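You operate a simulated robot arm through the tools that you are given. There is no shell and no other tool.

The job below is to be done with a simulated robot arm. You get a single attempt, and the scene is never put back.

## Task
Crimp ring terminals on the brown and red leads from the mat.
Fine: load both in the shuttle; at the end slide it back out and leave them in it.

The check looks at the end state, three seconds after you hand in, the way a careful person would. Anything else that was tipped, shoved, dropped, spilled or broken makes it a failure.

## Robot
A 7-joint arm with a two-finger parallel gripper, fixed in place. Base frame: the origin is at the foot of the arm, x ahead of it, y to its left, z up. Lengths are in cm, angles in degrees, forces in N, time in s.
With the tool pointing down near the work surface it reaches from about 44 to 90 cm from the base axis. Its first joint turns from -17.0 to 126.0 degrees. Payload 1.57 kg.
Tool frame: the origin (TCP) lies between the finger pads and is the grasp point; the fingertips stand 3 cm ahead of it; z points along the fingers, y is the line along which they close. Largest opening 8 cm; finger width 1.7, thickness 1.2; the body of the gripper, 4 by 8.2 cm, starts 8 cm behind the TCP.
Orientation is that of the tool frame in the base frame, as a unit quaternion [x, y, z, w]. With the fingers straight down and closing along the base's y, the tool's x points along the base's -x, its y along +y and its z along -z.

## Interface
- The arm moves only by the tool apply_moves. Its argument "steps" is a list of rows, each a list of 3 entries, a list of its own where there are three numbers: the shift along the base's x, y, z in cm, then the turn, a rotation vector about the base's x, y, z in degrees, then the closure, from 0 (fully open) to 1 (shut). In form: [[[dx, dy, dz], [ax, ay, az], jaw], ...]. A call has 1 to 20 rows; each row is the pose to reach, as a shift and turn from the pose commanded when the call began. A row lasts 0.2 s, in which the tool goes at most 5 cm and 8.6 degrees; a call with a longer step from one row to the next is refused whole, and so is a gripper value outside its range. Where a pose cannot be reached the arm comes as near as it can. A force on the tool above 80 N (or 10 N above the force at the start of the call, whichever is more), or a blocked arm, ends the call early, and 0.2 s more pass. Each finger travels about 4.5 cm/s and halts on what it meets, pressing with about 38 N; the grip force reading is that of the motor and also rises with nothing between the fingers. The clock runs only during rows and for 0.2 s after the last one: add rows that repeat a pose to give the fingers time. The reply holds the time, the measured pose of the TCP, the force on the tool along the base axes, the opening and the grip force, in the units named above and with some noise, with the torque about the TCP (base axes, N m) and any sound that the robot's microphone picked up, and new pictures: "pictures" is both (left out), scene, wrist or none.
- Cameras (640 x 400 px; columns grow to the right, rows downward): "scene" is fixed at [4.97, -49.86, 152.64]; the picture's right is [-0.04, -1.00, 0.00], its down [-0.60, 0.02, -0.80] and it looks along [0.80, -0.03, -0.60] (base axes); focal length 322 px, centre (320, 200). "wrist" rides on the gripper at [7.2, -0.7, -12.2] in the tool frame; the picture's right is [0.09, 1.00, 0.00], its down [-0.84, 0.08, -0.54] and it looks along [-0.54, 0.05, 0.84] (tool axes); focal length 238 px, centre (320, 200). There is no depth. A picture from a camera that has moved, and an enlarged one, comes with that camera's place and axes in the base frame and with its lens.
- raise_lower(by): slides the trunk up (or, below 0, down) by that many cm; the arm rides with it, the base frame stays. It gives what a move gives, with no picture.
- enlarge(camera, box): a new picture of the part [left, top, right, bottom] of that camera's present view, enlarged. The clock stands still meanwhile.
- sign_off(): hands the job in; it is judged then, once.

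Places have to be worked out from the pictures, the camera data and where the tool is seen. Open the gripper and draw the arm clear of the work before you hand the job in, unless the task says otherwise.

The tools are called after "Emit:" by a JSON object that holds its "op" and its "data". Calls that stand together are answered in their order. apply_moves: Moves the arm, as the interface text tells. Its arguments: {"type":"object","properties":{"steps":{"type":"array","items":{"type":"array"}},"pictures":{"type":"string","enum":["both","scene","wrist","none"]}},"required":["steps"]} The other tools are called the same way: raise_lower (by) slides the trunk up or down; enlarge (camera, box) takes an enlarged picture of a part of a camera's view; sign_off () hands the job in.

At the start:

```text
clock: 0.0
ee_pos: [70.83, -3.6, 124.34]
orientation: [0.0, 1.0, 0.0, 0.0]
ft_force: [-0.8, 0.1, 1.0]
wrist_torque: [0.01, -0.04, 0.0]
grip_width: 8.0
grasp_force: 0.1
trunk travel left (down, up): [-70.0, 9.0]
```

scene: 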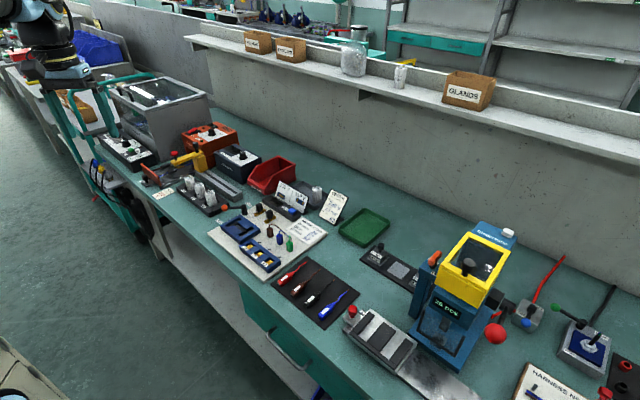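
wrist: 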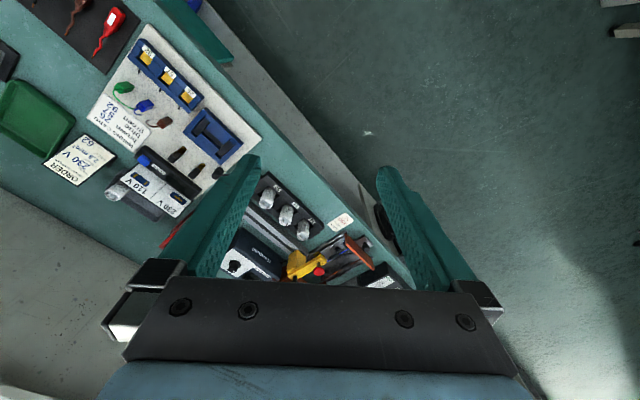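

The scene shows a bench with a mat holding leads, a blue/yellow crimping press with a shuttle, and assorted other gear. I'll enlarge the relevant areas before moving anything.

Emit:
{"op": "enlarge", "data": {"camera": "scene", "box": [330, 210, 530, 400]}}

Emit:
{"op": "enlarge", "data": {"camera": "scene", "box": [200, 170, 400, 340]}}

Emit:
{"op": "enlarge", "data": {"camera": "scene", "box": [480, 240, 640, 400]}}

Emit:
{"op": "enlarge", "data": {"camera": "scene", "box": [80, 60, 280, 220]}}

```text
2.11 times, centred on (430, 305) of scene
camera zoom: at [4.97, -49.86, 152.64], right [-0.04, -1.0, 0.0], down [-0.6, 0.02, -0.8], along [0.8, -0.03, -0.6], focal length 679 px, centre (88, -21)
```

zoom: 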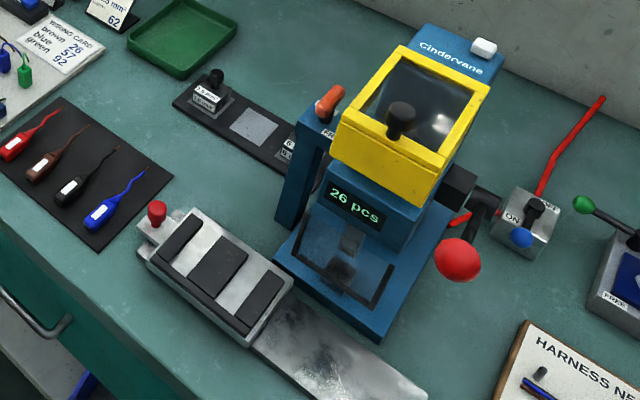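

```text
2.35 times, centred on (300, 255) of scene
camera zoom: at [4.97, -49.86, 152.64], right [-0.04, -1.0, 0.0], down [-0.6, 0.02, -0.8], along [0.8, -0.03, -0.6], focal length 759 px, centre (367, 71)
```

zoom: 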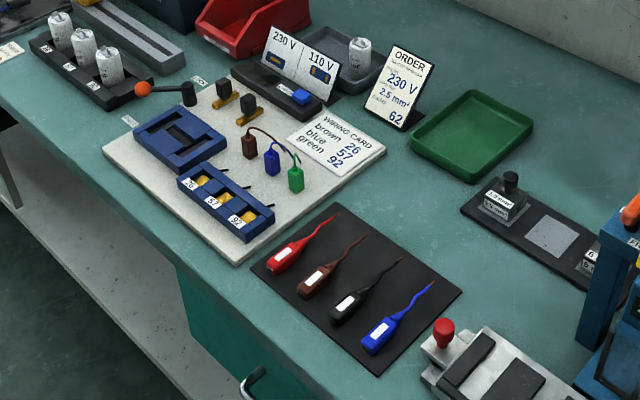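

```text
2.50 times, centred on (560, 320) of scene
camera zoom: at [4.97, -49.86, 152.64], right [-0.04, -1.0, 0.0], down [-0.6, 0.02, -0.8], along [0.8, -0.03, -0.6], focal length 806 px, centre (-280, -100)
```

zoom: 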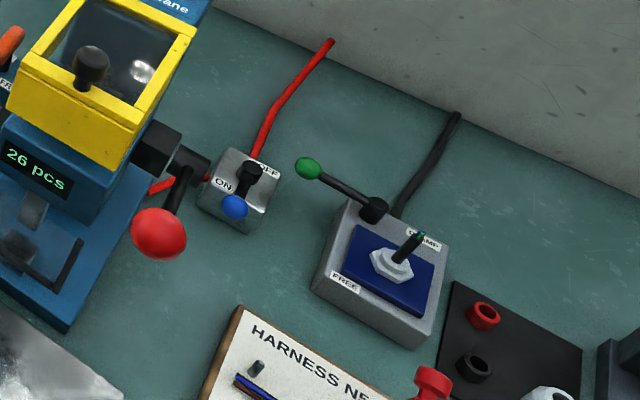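

```text
2.50 times, centred on (180, 140) of scene
camera zoom: at [4.97, -49.86, 152.64], right [-0.04, -1.0, 0.0], down [-0.6, 0.02, -0.8], along [0.8, -0.03, -0.6], focal length 806 px, centre (670, 350)
```

zoom: 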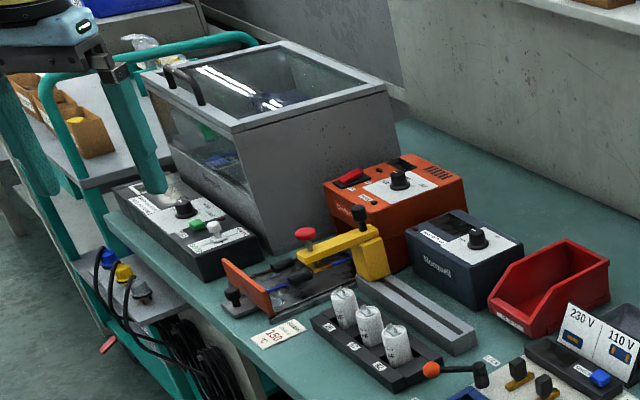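

The bench edge runs diagonally, about 45° to base x, with the top at z≈80. The mat is near (62,-50) and the press and shuttle near (45,-75). I'll move the tool high above that area, turning it to face the bench squarely, to get a close look.

Emit:
{"op": "apply_moves", "data": {"steps": [[[-2.5, -4, 0], [0, 0, -3.75], 0], [[-5, -8, 0], [0, 0, -7.5], 0], [[-7.5, -12, 0], [0, 0, -11.25], 0], [[-10, -16, 0], [0, 0, -15], 0], [[-12.5, -20, 0], [0, 0, -18.75], 0], [[-15, -24, 0], [0, 0, -22.5], 0], [[-17.5, -28, 0], [0, 0, -26.25], 0], [[-20, -32, 0], [0, 0, -30], 0], [[-22.5, -36, 0], [0, 0, -33.75], 0], [[-25, -40, 0], [0, 0, -37.5], 0], [[-27.5, -44, 0], [0, 0, -41.25], 0], [[-29, -47, 0], [0, 0, -45], 0]]}}

```text
clock: 2.6
ee_pos: [42.08, -50.53, 124.5]
orientation: [0.384, 0.923, 0.0, 0.0]
ft_force: [0.0, -0.3, 0.2]
wrist_torque: [-0.04, 0.03, -0.05]
grip_width: 7.99
grasp_force: 0.0
trunk travel left (down, up): [-70.0, 9.0]
camera wrist: at [36.25, -45.76, 136.64], right [0.64, 0.77, 0.0], down [0.65, -0.54, 0.54], along [0.42, -0.35, -0.84], focal length 238 px, centre (320, 200)
```

scene: 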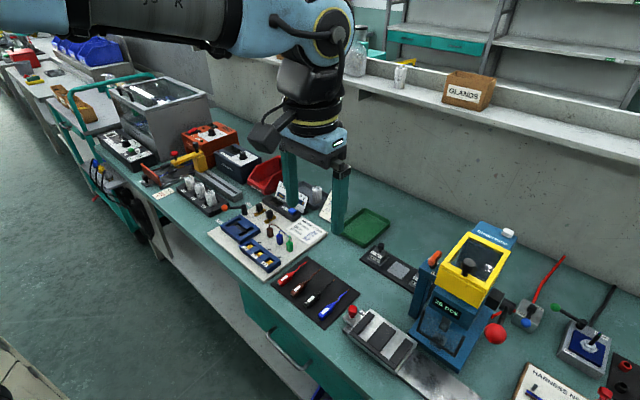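
wrist: 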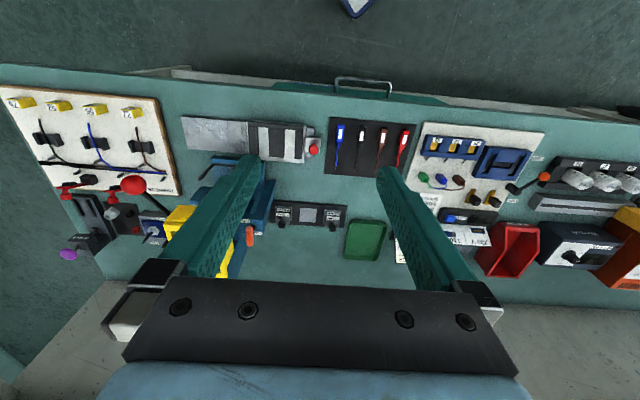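

The arm reached the pose. I'll enlarge the wrist view on the press, die strip, shuttle and mat.

Emit:
{"op": "enlarge", "data": {"camera": "wrist", "box": [170, 100, 360, 220]}}

Emit:
{"op": "enlarge", "data": {"camera": "wrist", "box": [300, 100, 460, 200]}}

Emit:
{"op": "enlarge", "data": {"camera": "wrist", "box": [0, 70, 240, 270]}}

Emit:
{"op": "enlarge", "data": {"camera": "scene", "box": [400, 210, 520, 380]}}

Emit:
{"op": "enlarge", "data": {"camera": "scene", "box": [340, 220, 440, 310]}}

```text
3.33 times, centred on (265, 160) of wrist
camera zoom: at [36.25, -45.76, 136.64], right [0.64, 0.77, 0.0], down [0.65, -0.54, 0.54], along [0.42, -0.35, -0.84], focal length 794 px, centre (503, 333)
```

zoom: 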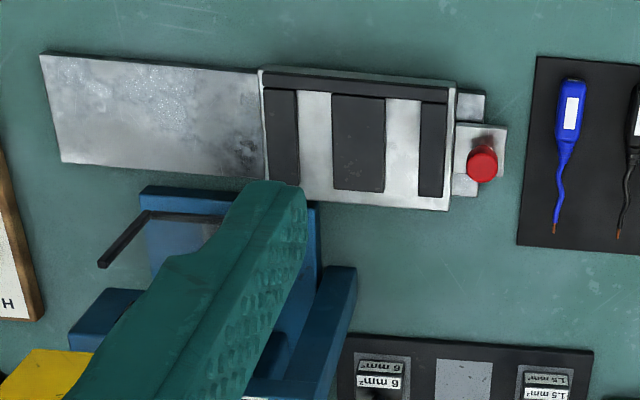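

```text
4.00 times, centred on (380, 150) of wrist
camera zoom: at [36.25, -45.76, 136.64], right [0.64, 0.77, 0.0], down [0.65, -0.54, 0.54], along [0.42, -0.35, -0.84], focal length 953 px, centre (80, 400)
```

zoom: 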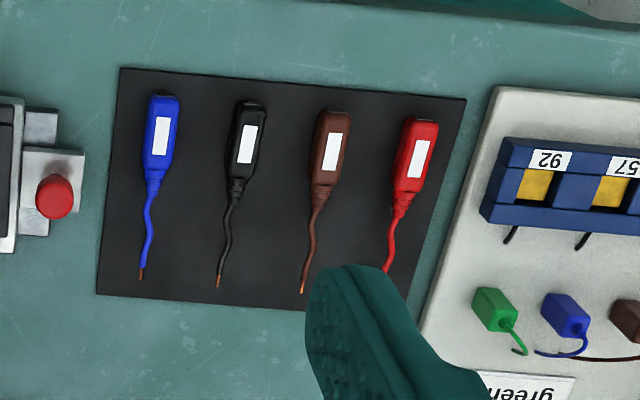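

```text
2.00 times, centred on (120, 170) of wrist
camera zoom: at [36.25, -45.76, 136.64], right [0.64, 0.77, 0.0], down [0.65, -0.54, 0.54], along [0.42, -0.35, -0.84], focal length 477 px, centre (720, 260)
```

zoom: 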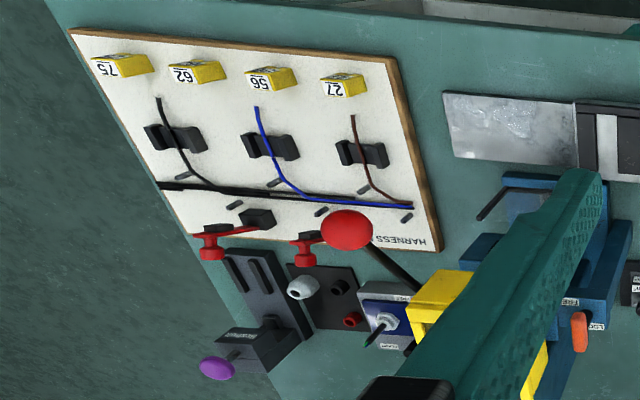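

```text
2.35 times, centred on (460, 295) of scene
camera zoom: at [4.97, -49.86, 152.64], right [-0.04, -1.0, 0.0], down [-0.6, 0.02, -0.8], along [0.8, -0.03, -0.6], focal length 759 px, centre (-9, -24)
```

zoom: 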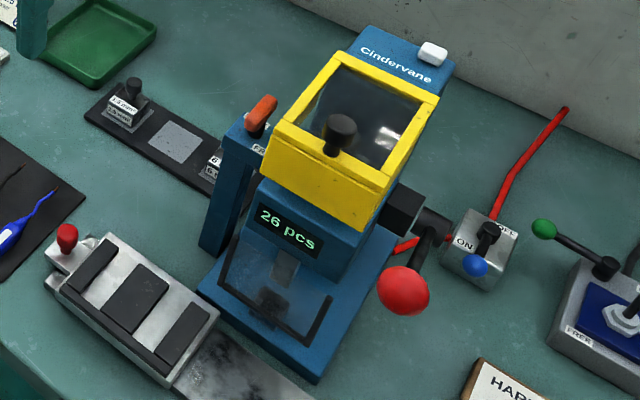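

```text
4.44 times, centred on (390, 265) of scene
camera zoom: at [4.97, -49.86, 152.64], right [-0.04, -1.0, 0.0], down [-0.6, 0.02, -0.8], along [0.8, -0.03, -0.6], focal length 1433 px, centre (9, -89)
```

zoom: 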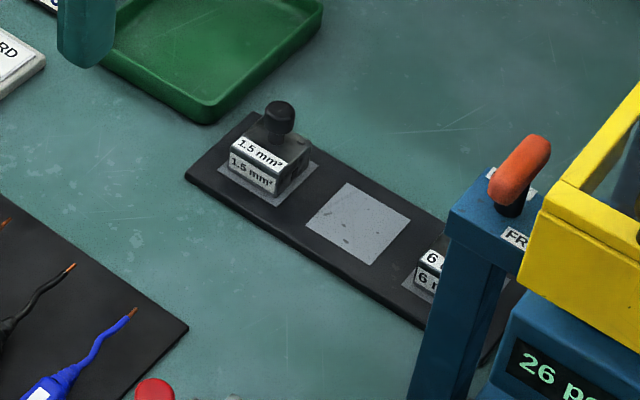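

The die strip holds 1.5 and 6 mm² with an empty middle place, so a die is probably already fitted in the press. I'll read the order card, the lead labels and the press labels.

Emit:
{"op": "enlarge", "data": {"camera": "scene", "box": [265, 260, 370, 330]}}

Emit:
{"op": "enlarge", "data": {"camera": "scene", "box": [270, 175, 350, 245]}}

Emit:
{"op": "enlarge", "data": {"camera": "scene", "box": [425, 215, 525, 280]}}

Emit:
{"op": "enlarge", "data": {"camera": "scene", "box": [405, 270, 515, 360]}}

Emit:
{"op": "enlarge", "data": {"camera": "scene", "box": [500, 280, 600, 350]}}

```text
5.71 times, centred on (318, 295) of scene
camera zoom: at [4.97, -49.86, 152.64], right [-0.04, -1.0, 0.0], down [-0.6, 0.02, -0.8], along [0.8, -0.03, -0.6], focal length 1843 px, centre (334, -343)
```

zoom: 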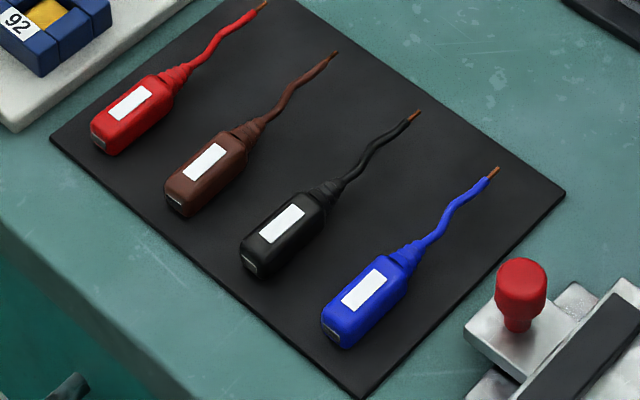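

```text
5.71 times, centred on (310, 210) of scene
camera zoom: at [4.97, -49.86, 152.64], right [-0.04, -1.0, 0.0], down [-0.6, 0.02, -0.8], along [0.8, -0.03, -0.6], focal length 1843 px, centre (377, 143)
```

zoom: 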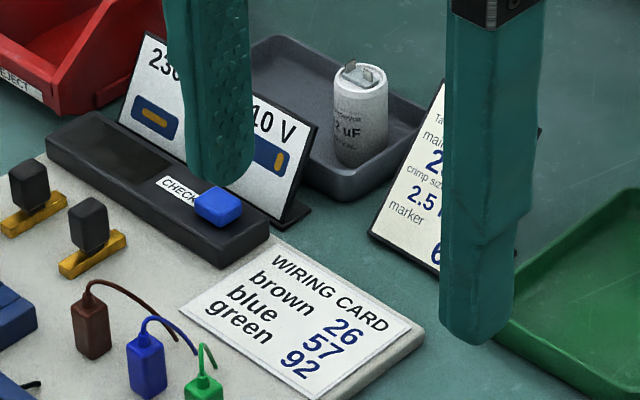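

```text
6.15 times, centred on (475, 248) of scene
camera zoom: at [4.97, -49.86, 152.64], right [-0.04, -1.0, 0.0], down [-0.6, 0.02, -0.8], along [0.8, -0.03, -0.6], focal length 1985 px, centre (-634, -92)
```

zoom: 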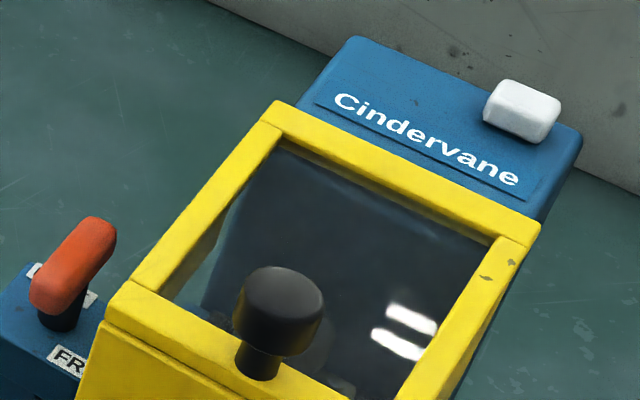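

```text
4.44 times, centred on (460, 315) of scene
camera zoom: at [4.97, -49.86, 152.64], right [-0.04, -1.0, 0.0], down [-0.6, 0.02, -0.8], along [0.8, -0.03, -0.6], focal length 1433 px, centre (-302, -311)
```

zoom: 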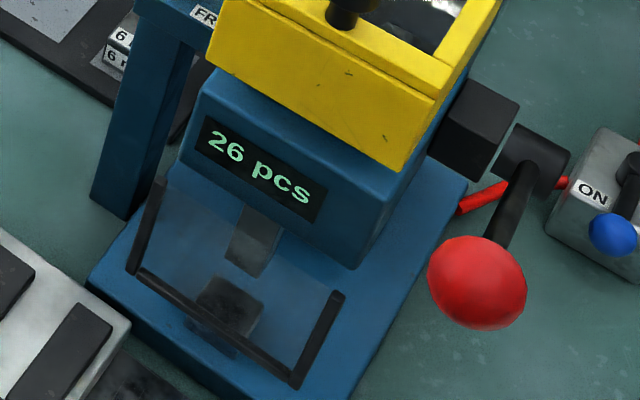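

```text
5.71 times, centred on (550, 315) of scene
camera zoom: at [4.97, -49.86, 152.64], right [-0.04, -1.0, 0.0], down [-0.6, 0.02, -0.8], along [0.8, -0.03, -0.6], focal length 1843 px, centre (-994, -457)
```

zoom: 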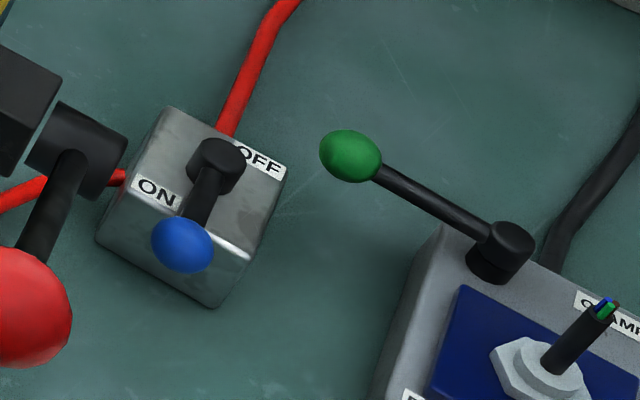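

Everything is bench-aligned at 45°. In bench coordinates, with a=(x+y)/√2 and b=(x−y)/√2, the leads sit near b≈75 at a≈−0.5, 4.6, 9.6 and 14.5 (blue, black, brown, red). The shuttle slots are near a≈−12 and −18. I'll come down in front of the press with the tool tilted to look into its throat.

Emit:
{"op": "apply_moves", "data": {"steps": [[[-2.2, -1.1, -3.2], [-3.0, -3.0, 0], 0], [[-4.4, -2.2, -6.4], [-6.0, -6.0, 0], 0], [[-6.6, -3.3, -9.6], [-9.0, -9.0, 0], 0], [[-8.8, -4.4, -12.8], [-12.0, -12.0, 0], 0], [[-11.0, -5.5, -16.0], [-15.0, -15.0, 0], 0], [[-13.2, -6.5, -19.2], [-18.0, -18.0, 0], 0], [[-15.2, -7.45, -22.0], [-21.2, -21.2, 0], 0]]}}

```text
clock: 4.2
ee_pos: [26.54, -58.02, 102.25]
orientation: [0.37, 0.892, -0.099, 0.239]
ft_force: [0.5, -0.8, -0.3]
wrist_torque: [-0.03, 0.01, -0.03]
grip_width: 8.01
grasp_force: 0.2
trunk travel left (down, up): [-70.0, 9.0]
camera wrist: at [17.32, -49.65, 109.34], right [0.65, 0.76, -0.05], down [0.38, -0.27, 0.89], along [0.66, -0.59, -0.46], focal length 238 px, centre (320, 200)
```

scene: 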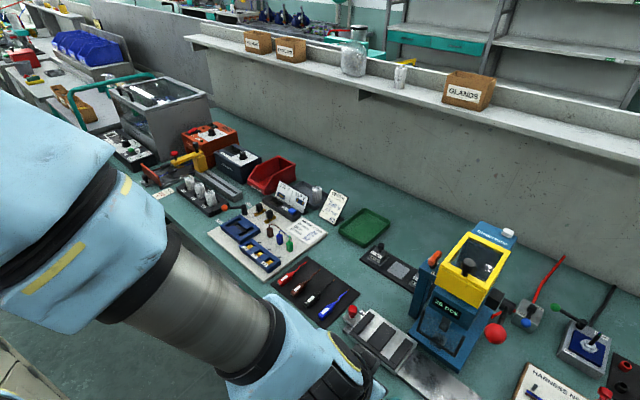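
wrist: 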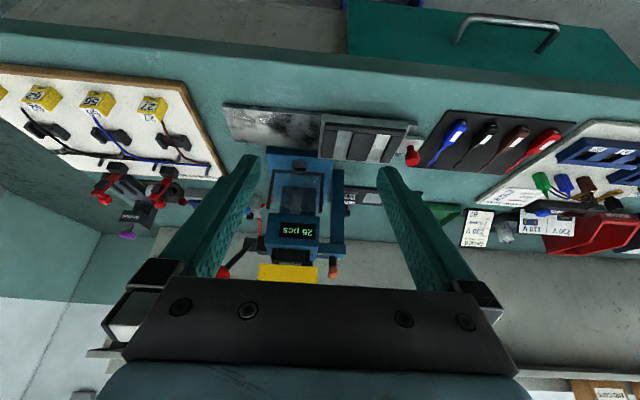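

The press throat is now visible between the fingers. I'll enlarge it, along with the shuttle.

Emit:
{"op": "enlarge", "data": {"camera": "wrist", "box": [220, 140, 360, 280]}}

Emit:
{"op": "enlarge", "data": {"camera": "wrist", "box": [210, 90, 430, 190]}}

Emit:
{"op": "enlarge", "data": {"camera": "scene", "box": [310, 180, 360, 230]}}

Emit:
{"op": "enlarge", "data": {"camera": "wrist", "box": [400, 100, 580, 200]}}

```text
2.86 times, centred on (290, 210) of wrist
camera zoom: at [17.32, -49.65, 109.34], right [0.65, 0.76, -0.05], down [0.38, -0.27, 0.89], along [0.66, -0.59, -0.46], focal length 681 px, centre (406, 171)
```

zoom: 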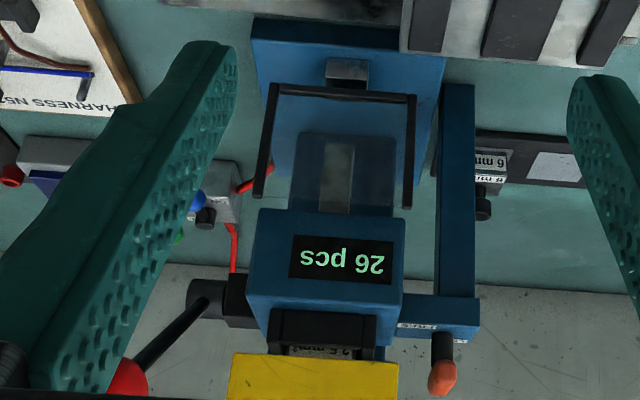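

```text
2.91 times, centred on (320, 140) of wrist
camera zoom: at [17.32, -49.65, 109.34], right [0.65, 0.76, -0.05], down [0.38, -0.27, 0.89], along [0.66, -0.59, -0.46], focal length 693 px, centre (320, 374)
```

zoom: 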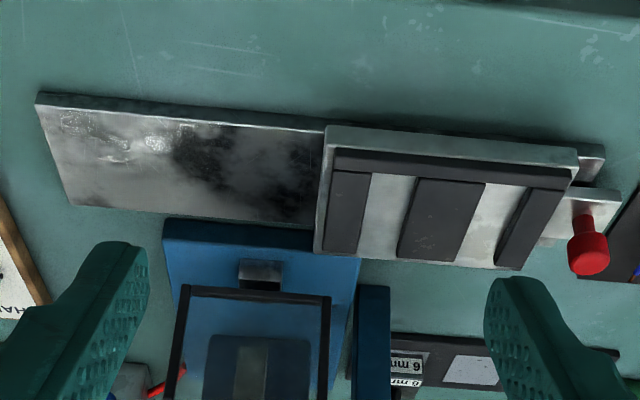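

```text
8.00 times, centred on (335, 205) of scene
camera zoom: at [4.97, -49.86, 152.64], right [-0.04, -1.0, 0.0], down [-0.6, 0.02, -0.8], along [0.8, -0.03, -0.6], focal length 2580 px, centre (200, 160)
```

zoom: 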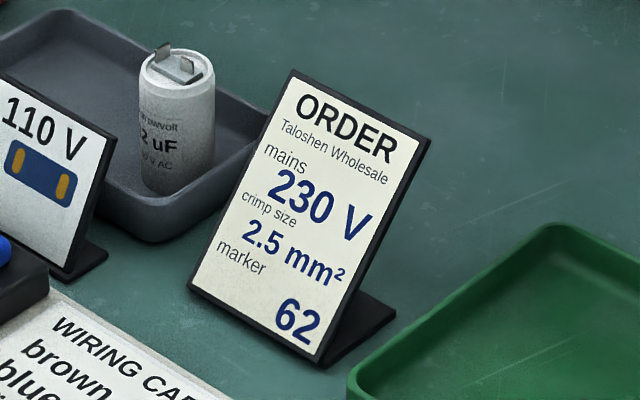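

```text
3.56 times, centred on (490, 150) of wrist
camera zoom: at [17.32, -49.65, 109.34], right [0.65, 0.76, -0.05], down [0.38, -0.27, 0.89], along [0.66, -0.59, -0.46], focal length 848 px, centre (-284, 378)
```

zoom: 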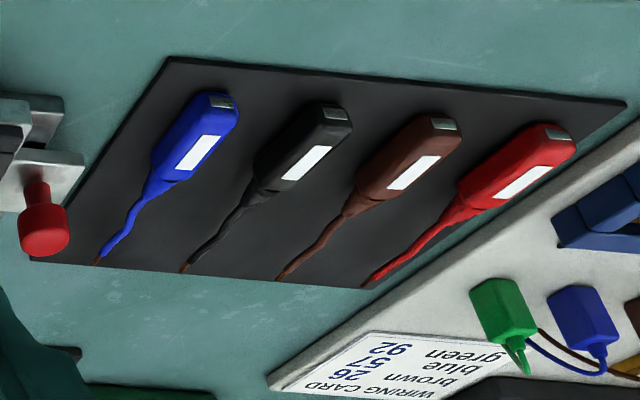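

The order card says 2.5 mm². I'll zoom right in on the die label visible under the display to confirm which die is fitted.

Emit:
{"op": "enlarge", "data": {"camera": "wrist", "box": [265, 235, 335, 280]}}

Emit:
{"op": "enlarge", "data": {"camera": "wrist", "box": [265, 145, 335, 215]}}

Emit:
{"op": "enlarge", "data": {"camera": "wrist", "box": [315, 230, 355, 285]}}

Emit:
{"op": "enlarge", "data": {"camera": "wrist", "box": [240, 170, 290, 240]}}

```text
8.89 times, centred on (300, 258) of wrist
camera zoom: at [17.32, -49.65, 109.34], right [0.65, 0.76, -0.05], down [0.38, -0.27, 0.89], along [0.66, -0.59, -0.46], focal length 2119 px, centre (498, -311)
```

zoom: 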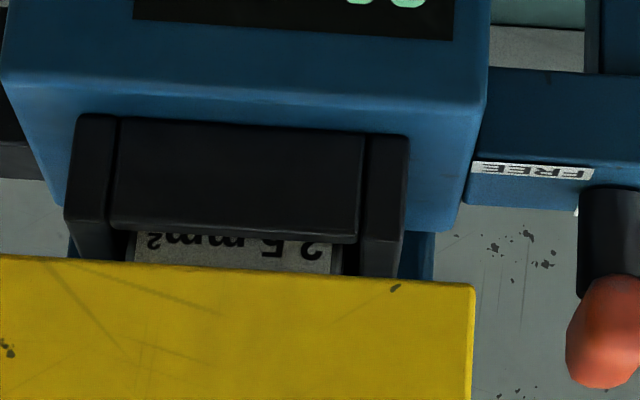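

```text
5.71 times, centred on (300, 180) of wrist
camera zoom: at [17.32, -49.65, 109.34], right [0.65, 0.76, -0.05], down [0.38, -0.27, 0.89], along [0.66, -0.59, -0.46], focal length 1362 px, centre (434, 314)
```

zoom: 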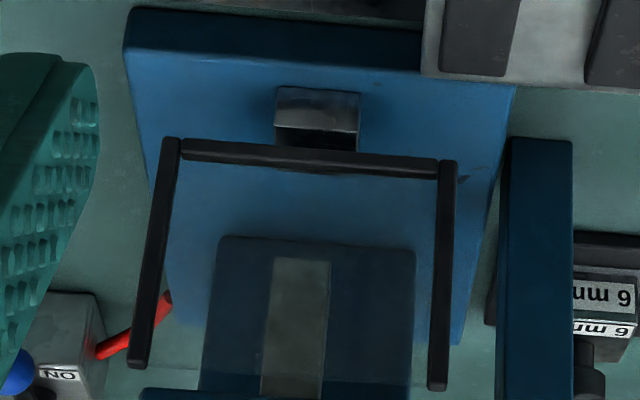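

```text
7.27 times, centred on (335, 258) of wrist
camera zoom: at [17.32, -49.65, 109.34], right [0.65, 0.76, -0.05], down [0.38, -0.27, 0.89], along [0.66, -0.59, -0.46], focal length 1734 px, centre (211, -218)
```

zoom: 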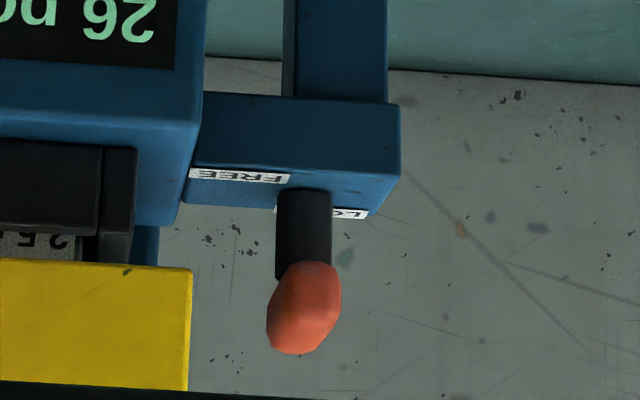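

```text
5.71 times, centred on (265, 205) of wrist
camera zoom: at [17.32, -49.65, 109.34], right [0.65, 0.76, -0.05], down [0.38, -0.27, 0.89], along [0.66, -0.59, -0.46], focal length 1362 px, centre (634, 171)
```

zoom: 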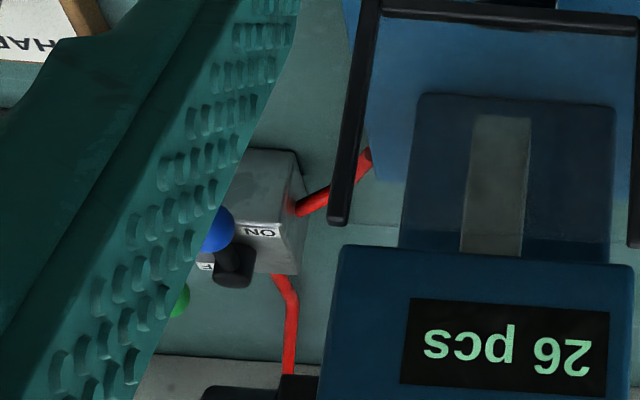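

The fitted die is labelled "2.5 mm²", which matches the order. I'll close the fingers and shift sideways so the air valve and the lever are visible.

Emit:
{"op": "apply_moves", "data": {"steps": [[[0, 0, 2], [0, 0, 0], 0.6], [[0, 0, 4], [0, 0, 0], 1], [[2, 1.0, 6], [0, 0, 0], 1], [[4, 4, 8], [0, 0, 0], 1], [[4, 4, 8], [0, 0, 0], 1], [[4, 4, 8], [0, 0, 0], 1]]}}

Emit:
{"op": "enlarge", "data": {"camera": "wrist", "box": [150, 120, 310, 260]}}

Emit:
{"op": "enlarge", "data": {"camera": "scene", "box": [415, 240, 455, 280]}}

```text
clock: 5.6
ee_pos: [30.61, -54.06, 110.44]
orientation: [0.37, 0.892, -0.1, 0.239]
ft_force: [0.4, 0.0, -0.2]
wrist_torque: [-0.02, 0.02, 0.0]
grip_width: 0.0
grasp_force: 21.0
trunk travel left (down, up): [-70.0, 9.0]
camera wrist: at [21.28, -45.69, 117.46], right [0.65, 0.76, -0.05], down [0.38, -0.27, 0.89], along [0.66, -0.59, -0.46], focal length 238 px, centre (320, 200)
```

scene: 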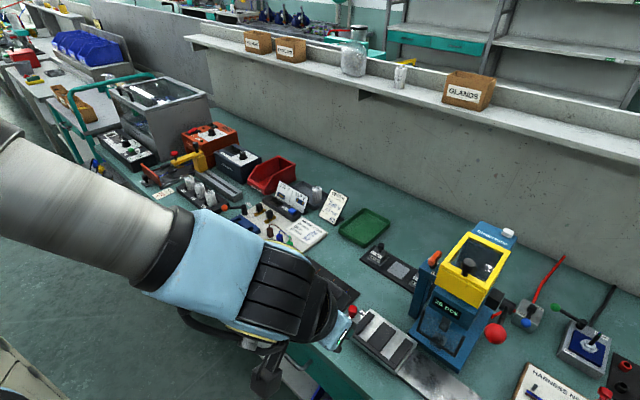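
wrist: 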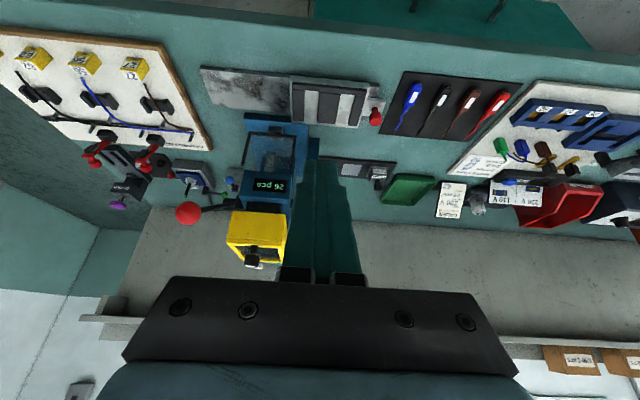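

```text
2.86 times, centred on (230, 190) of wrist
camera zoom: at [21.28, -45.69, 117.46], right [0.65, 0.76, -0.05], down [0.38, -0.27, 0.89], along [0.66, -0.59, -0.46], focal length 681 px, centre (577, 229)
```

zoom: 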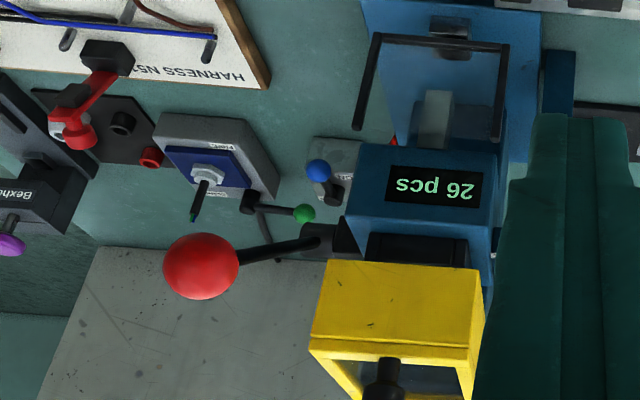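

```text
10.00 times, centred on (435, 260) of scene
camera zoom: at [4.97, -49.86, 152.64], right [-0.04, -1.0, 0.0], down [-0.6, 0.02, -0.8], along [0.8, -0.03, -0.6], focal length 3225 px, centre (-830, -400)
```

zoom: 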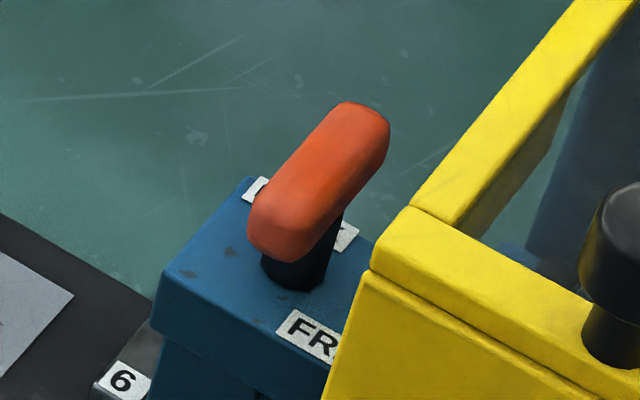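

The orange die lever sits over LOCK. Now I'll take a detailed look at the air valve, the press lever and the throat.

Emit:
{"op": "enlarge", "data": {"camera": "wrist", "box": [215, 160, 265, 200]}}

Emit:
{"op": "enlarge", "data": {"camera": "wrist", "box": [165, 190, 305, 290]}}

Emit:
{"op": "enlarge", "data": {"camera": "wrist", "box": [190, 55, 390, 135]}}

Emit:
{"op": "enlarge", "data": {"camera": "scene", "box": [505, 290, 565, 340]}}

```text
10.00 times, centred on (240, 180) of wrist
camera zoom: at [21.28, -45.69, 117.46], right [0.65, 0.76, -0.05], down [0.38, -0.27, 0.89], along [0.66, -0.59, -0.46], focal length 2384 px, centre (1120, 400)
```

zoom: 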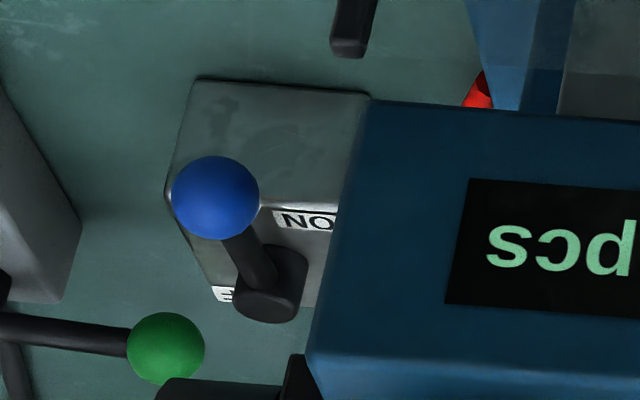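

```text
4.00 times, centred on (235, 240) of wrist
camera zoom: at [21.28, -45.69, 117.46], right [0.65, 0.76, -0.05], down [0.38, -0.27, 0.89], along [0.66, -0.59, -0.46], focal length 953 px, centre (660, 40)
```

zoom: 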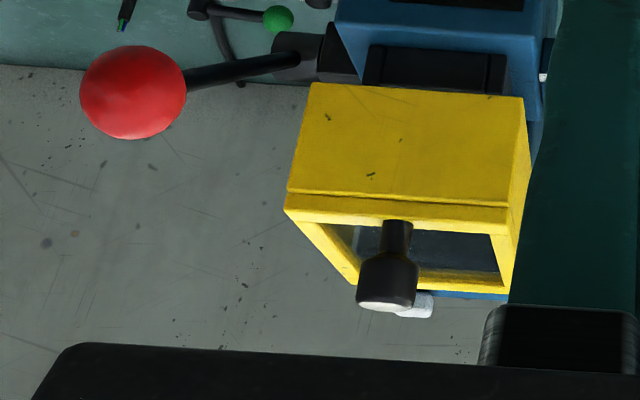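

```text
3.20 times, centred on (290, 95) of wrist
camera zoom: at [21.28, -45.69, 117.46], right [0.65, 0.76, -0.05], down [0.38, -0.27, 0.89], along [0.66, -0.59, -0.46], focal length 763 px, centre (416, 536)
```

zoom: 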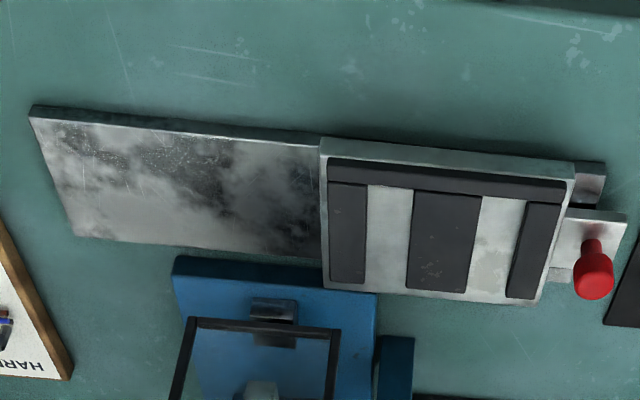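

```text
8.00 times, centred on (535, 315) of scene
camera zoom: at [4.97, -49.86, 152.64], right [-0.04, -1.0, 0.0], down [-0.6, 0.02, -0.8], along [0.8, -0.03, -0.6], focal length 2580 px, centre (-1400, -720)
```

zoom: 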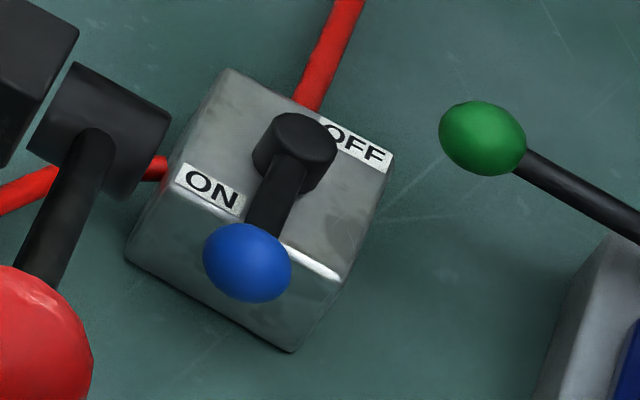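

The valve handle lies against ON, the die is 2.5 mm² and locked, and the lever ball is near (31.5,−78.2,105.6). Next I'll take a low, nearly horizontal look at the shuttle to get the rib heights, staying in front of the bench gear.

Emit:
{"op": "apply_moves", "data": {"steps": [[[0.5, -0.5, -4], [-3.5, -3.5, 0], 1], [[1.0, -1.0, -8], [-7, -7, 0], 1], [[1.5, -1.5, -12], [-10.6, -10.6, 0], 1], [[2.1, -2.1, -17], [-14.1, -14.1, 0], 1], [[2.1, -2.1, -17], [-14.1, -14.1, 0], 1]]}}

Emit:
{"op": "enlarge", "data": {"camera": "wrist", "box": [180, 100, 480, 260]}}

```text
refused: row 4 steps farther than a row can; nothing moved
```

```text
2.13 times, centred on (330, 180) of wrist
camera zoom: at [21.28, -45.69, 117.46], right [0.65, 0.76, -0.05], down [0.38, -0.27, 0.89], along [0.66, -0.59, -0.46], focal length 508 px, centre (299, 243)
```

zoom: 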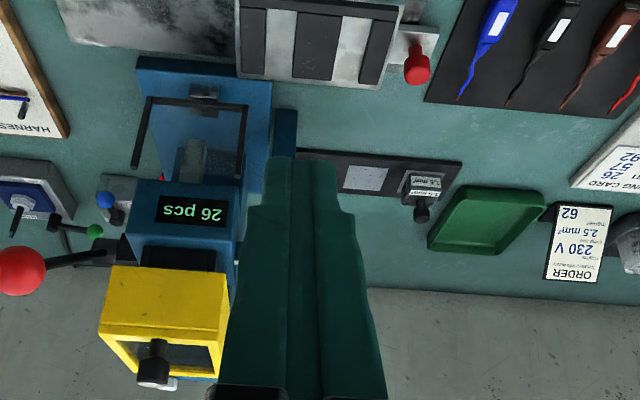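

The call was refused because one row stepped slightly too far. I'll split the motion into smaller steps.

Emit:
{"op": "apply_moves", "data": {"steps": [[[0.5, -0.5, -3.5], [-3, -3, 0], 1], [[0.9, -0.9, -7], [-6, -6, 0], 1], [[1.3, -1.3, -10.5], [-9, -9, 0], 1], [[1.7, -1.7, -14], [-12, -12, 0], 1], [[2.1, -2.1, -17], [-14.1, -14.1, 0], 1], [[2.1, -2.1, -17], [-14.1, -14.1, 0], 1]], "pictures": "wrist"}}

Emit:
{"op": "enlarge", "data": {"camera": "wrist", "box": [180, 100, 480, 260]}}

```text
clock: 7.0
ee_pos: [32.72, -56.16, 93.31]
orientation: [0.348, 0.837, -0.162, 0.39]
ft_force: [0.4, 0.2, -0.1]
wrist_torque: [0.01, 0.01, 0.02]
grip_width: 0.0
grasp_force: 21.5
trunk travel left (down, up): [-70.0, 9.0]
camera wrist: at [22.27, -46.61, 95.75], right [0.66, 0.75, -0.07], down [0.14, -0.03, 0.99], along [0.74, -0.67, -0.13], focal length 238 px, centre (320, 200)
```

wrist: 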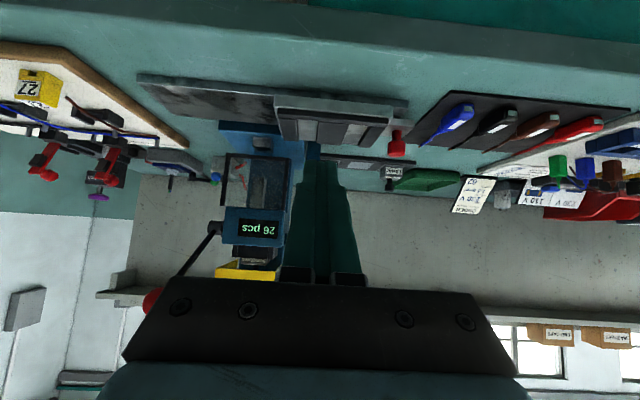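

```text
2.13 times, centred on (330, 180) of wrist
camera zoom: at [22.27, -46.61, 95.75], right [0.66, 0.75, -0.07], down [0.14, -0.03, 0.99], along [0.74, -0.67, -0.13], focal length 508 px, centre (299, 243)
```

zoom: 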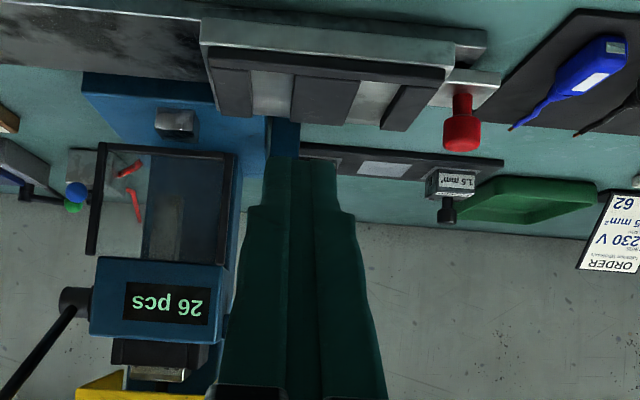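

The picture is upside down but gives a grazing view. I'll zoom in on the shuttle, the leads and the throat.

Emit:
{"op": "enlarge", "data": {"camera": "wrist", "box": [265, 80, 425, 180]}}

Emit:
{"op": "enlarge", "data": {"camera": "wrist", "box": [400, 80, 640, 230]}}

Emit:
{"op": "enlarge", "data": {"camera": "wrist", "box": [205, 110, 325, 260]}}

```text
4.00 times, centred on (345, 130) of wrist
camera zoom: at [22.27, -46.61, 95.75], right [0.66, 0.75, -0.07], down [0.14, -0.03, 0.99], along [0.74, -0.67, -0.13], focal length 953 px, centre (220, 480)
```

zoom: 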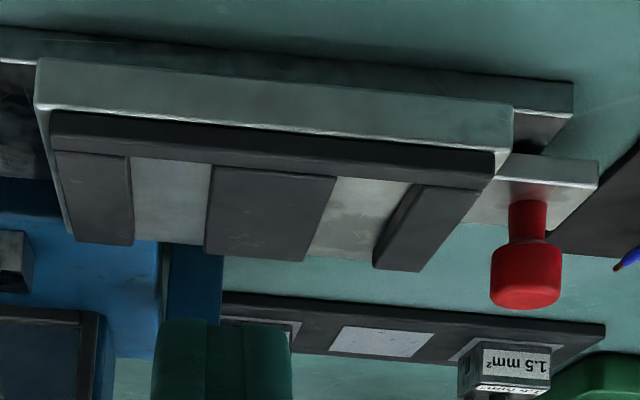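

```text
2.67 times, centred on (520, 155) of wrist
camera zoom: at [22.27, -46.61, 95.75], right [0.66, 0.75, -0.07], down [0.14, -0.03, 0.99], along [0.74, -0.67, -0.13], focal length 636 px, centre (-213, 320)
```

zoom: 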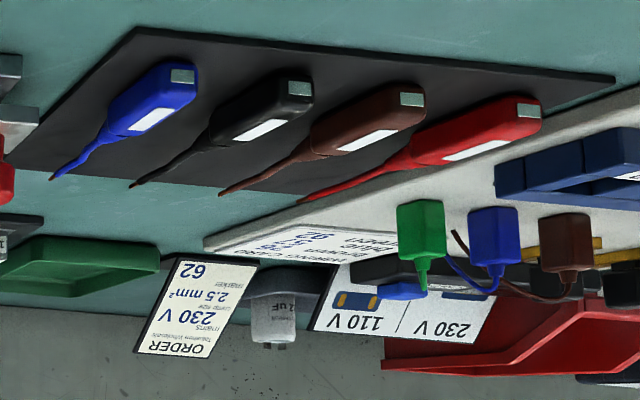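

```text
2.67 times, centred on (265, 185) of wrist
camera zoom: at [22.27, -46.61, 95.75], right [0.66, 0.75, -0.07], down [0.14, -0.03, 0.99], along [0.74, -0.67, -0.13], focal length 636 px, centre (467, 240)
```

zoom: 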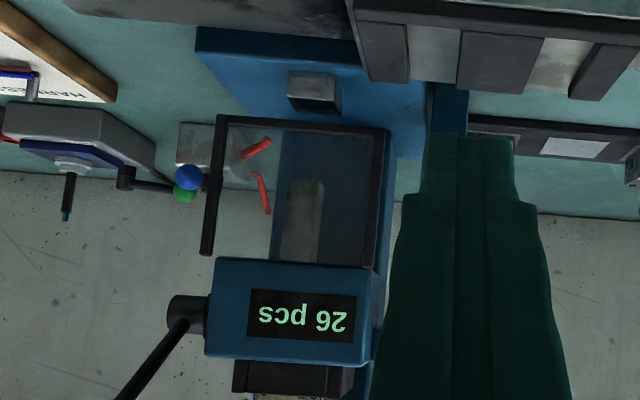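

The shuttle ribs look about 0.75 cm tall and the slots about 2.4 cm wide. I'll zoom further on the brown lead to measure its body.

Emit:
{"op": "enlarge", "data": {"camera": "scene", "box": [270, 255, 350, 310]}}

Emit:
{"op": "enlarge", "data": {"camera": "wrist", "box": [480, 95, 620, 165]}}

```text
7.27 times, centred on (310, 282) of scene
camera zoom: at [4.97, -49.86, 152.64], right [-0.04, -1.0, 0.0], down [-0.6, 0.02, -0.8], along [0.8, -0.03, -0.6], focal length 2345 px, centre (393, -400)
```

zoom: 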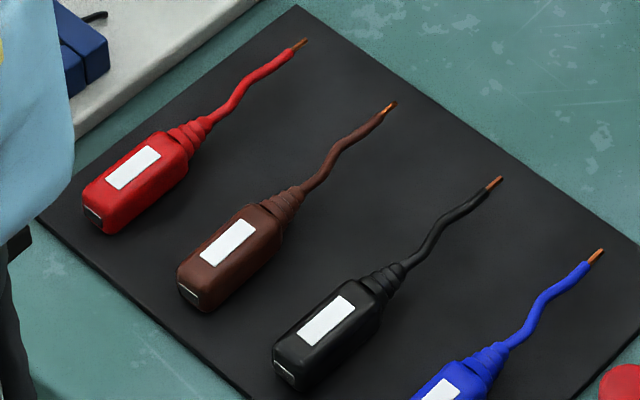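

```text
4.57 times, centred on (550, 130) of wrist
camera zoom: at [22.27, -46.61, 95.75], right [0.66, 0.75, -0.07], down [0.14, -0.03, 0.99], along [0.74, -0.67, -0.13], focal length 1090 px, centre (-731, 520)
```

zoom: 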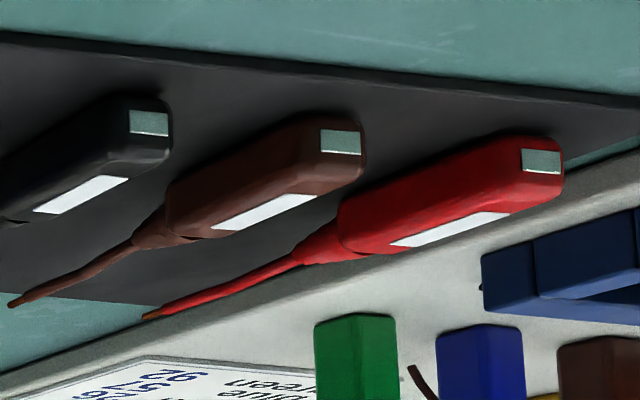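

The lead bodies are about 5 cm long, 2 cm wide and 1.6 cm high. Ribs of about 0.75 cm mean I should grip the upper half of each body with only the fingertips. I'll level the tool and hover above the brown lead with the jaw half open.

Emit:
{"op": "apply_moves", "data": {"steps": [[[2.5, 0.9, 3], [4.41, 4.41, 0], 1], [[5.9, 2.1, 6], [8.82, 8.82, 0], 1], [[9.3, 3.3, 8], [13.24, 13.24, 0], 0.5], [[12.7, 4.5, 9], [17.65, 17.65, 0], 0.5], [[16.3, 5.8, 9], [22.06, 22.06, 0], 0.5], [[20.0, 7.2, 9], [26.5, 26.5, 0], 0.5], [[23.6, 8.5, 9], [30.9, 30.9, 0], 0.5], [[27.24, 9.77, 8.7], [35.3, 35.3, 0], 0.5], [[27.24, 9.77, 6.7], [35.3, 35.3, 0], 0.5]]}}

Emit:
{"op": "enlarge", "data": {"camera": "wrist", "box": [220, 40, 420, 240]}}

```text
clock: 9.0
ee_pos: [59.94, -46.44, 100.06]
orientation: [0.383, 0.924, 0.0, 0.0]
ft_force: [-0.7, -0.1, 0.8]
wrist_torque: [0.03, -0.03, 0.0]
grip_width: 3.98
grasp_force: 0.1
trunk travel left (down, up): [-70.0, 9.0]
camera wrist: at [54.31, -41.59, 112.27], right [0.64, 0.77, 0.0], down [0.65, -0.54, 0.54], along [0.42, -0.35, -0.84], focal length 238 px, centre (320, 200)
```

scene: 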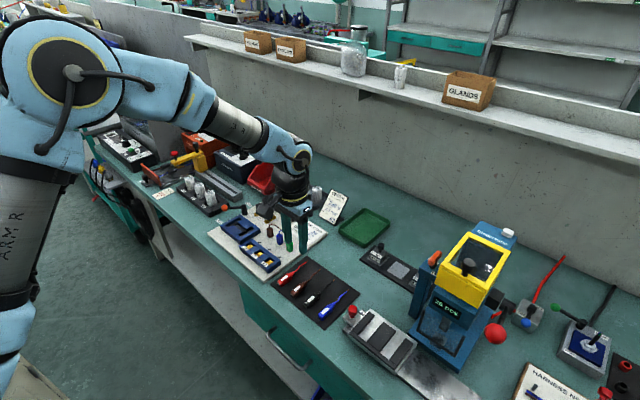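
wrist: 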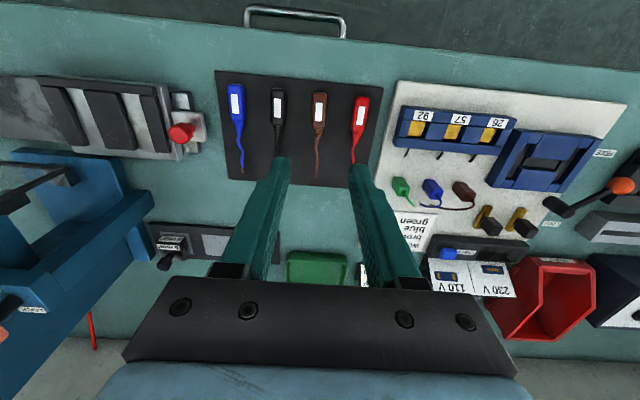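

```text
2.00 times, centred on (320, 140) of wrist
camera zoom: at [54.31, -41.59, 112.27], right [0.64, 0.77, 0.0], down [0.65, -0.54, 0.54], along [0.42, -0.35, -0.84], focal length 477 px, centre (320, 320)
```

zoom: 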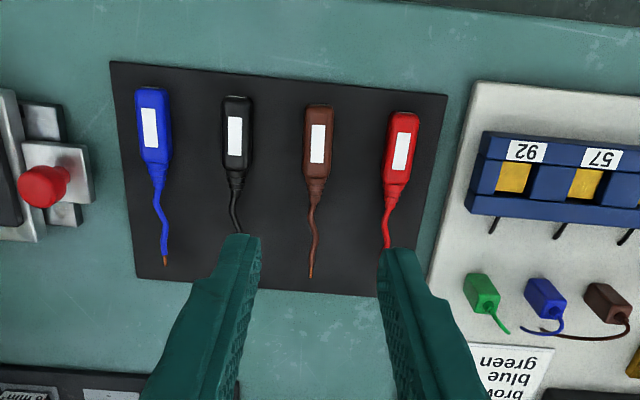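

Brown's body is centred at a≈9.5, b≈75.0 and the tool is directly above it. I'll descend with the jaw half open and look before touching.

Emit:
{"op": "apply_moves", "data": {"steps": [[[-0.1, 0.1, -4], [0, 0, 0], 0.5], [[-0.15, 0.15, -8], [0, 0, 0], 0.5], [[-0.15, 0.15, -12], [0, 0, 0], 0.5], [[-0.15, 0.15, -14], [0, 0, 0], 0.5], [[-0.15, 0.15, -14.5], [0, 0, 0], 0.5]], "pictures": "wrist"}}

Emit:
{"op": "enlarge", "data": {"camera": "wrist", "box": [220, 100, 420, 240]}}

Emit:
{"op": "enlarge", "data": {"camera": "scene", "box": [260, 240, 360, 320]}}

```text
clock: 10.2
ee_pos: [59.92, -46.18, 85.57]
orientation: [0.383, 0.924, 0.0, 0.0]
ft_force: [1.2, 0.1, 0.4]
wrist_torque: [0.0, 0.0, 0.0]
grip_width: 3.99
grasp_force: 0.1
trunk travel left (down, up): [-70.0, 9.0]
camera wrist: at [54.2, -41.4, 97.8], right [0.64, 0.77, 0.0], down [0.65, -0.54, 0.54], along [0.42, -0.35, -0.84], focal length 238 px, centre (320, 200)
```

wrist: 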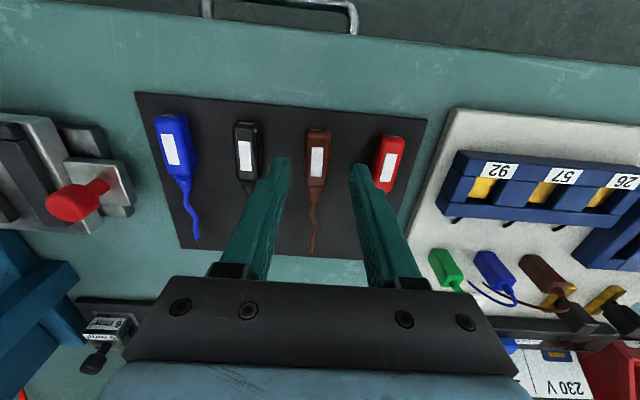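

```text
2.86 times, centred on (320, 170) of wrist
camera zoom: at [54.2, -41.4, 97.8], right [0.64, 0.77, 0.0], down [0.65, -0.54, 0.54], along [0.42, -0.35, -0.84], focal length 681 px, centre (320, 286)
```

zoom: 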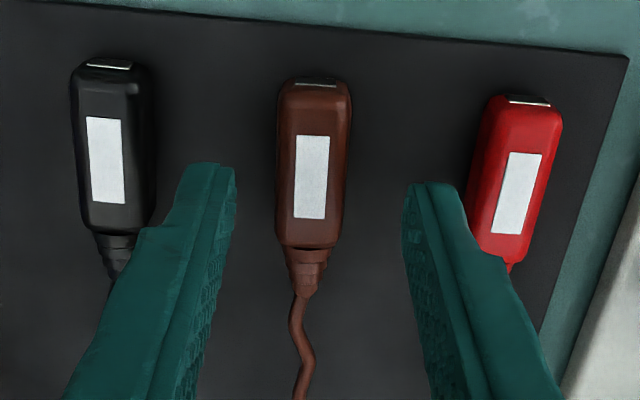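

```text
5.00 times, centred on (310, 280) of scene
camera zoom: at [4.97, -49.86, 152.64], right [-0.04, -1.0, 0.0], down [-0.6, 0.02, -0.8], along [0.8, -0.03, -0.6], focal length 1612 px, centre (370, -200)
```

zoom: 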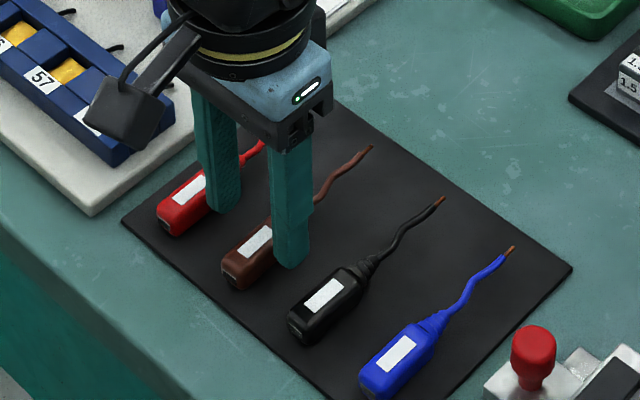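

The fingers straddle the brown lead symmetrically. I'll shift slightly to centre on it and step down gently to find the mat height by force.

Emit:
{"op": "apply_moves", "data": {"steps": [[[-0.3, 0.05, -0.8], [0, 0, 0], 0.5], [[-0.3, 0.05, -1.4], [0, 0, 0], 0.5], [[-0.3, 0.05, -1.7], [0, 0, 0], 0.5], [[-0.3, 0.05, -1.7], [0, 0, 0], 0.5]], "pictures": "none"}}

```text
clock: 11.2
ee_pos: [59.48, -46.04, 83.71]
orientation: [0.383, 0.924, 0.0, 0.0]
ft_force: [-0.1, -0.2, 0.7]
wrist_torque: [0.02, 0.03, 0.01]
grip_width: 4.01
grasp_force: 0.1
trunk travel left (down, up): [-70.0, 9.0]
```

There is no contact yet with the fingertips at about z≈80.75. I'll keep going in small steps.

Emit:
{"op": "apply_moves", "data": {"steps": [[[0, 0, -0.15], [0, 0, 0], 0.5], [[0, 0, -0.3], [0, 0, 0], 0.5]], "pictures": "none"}}

```text
clock: 11.8
ee_pos: [59.49, -46.19, 83.59]
orientation: [0.382, 0.924, 0.0, 0.0]
ft_force: [0.1, -0.9, 0.9]
wrist_torque: [0.01, -0.04, 0.0]
grip_width: 4.01
grasp_force: 0.1
trunk travel left (down, up): [-70.0, 9.0]
```

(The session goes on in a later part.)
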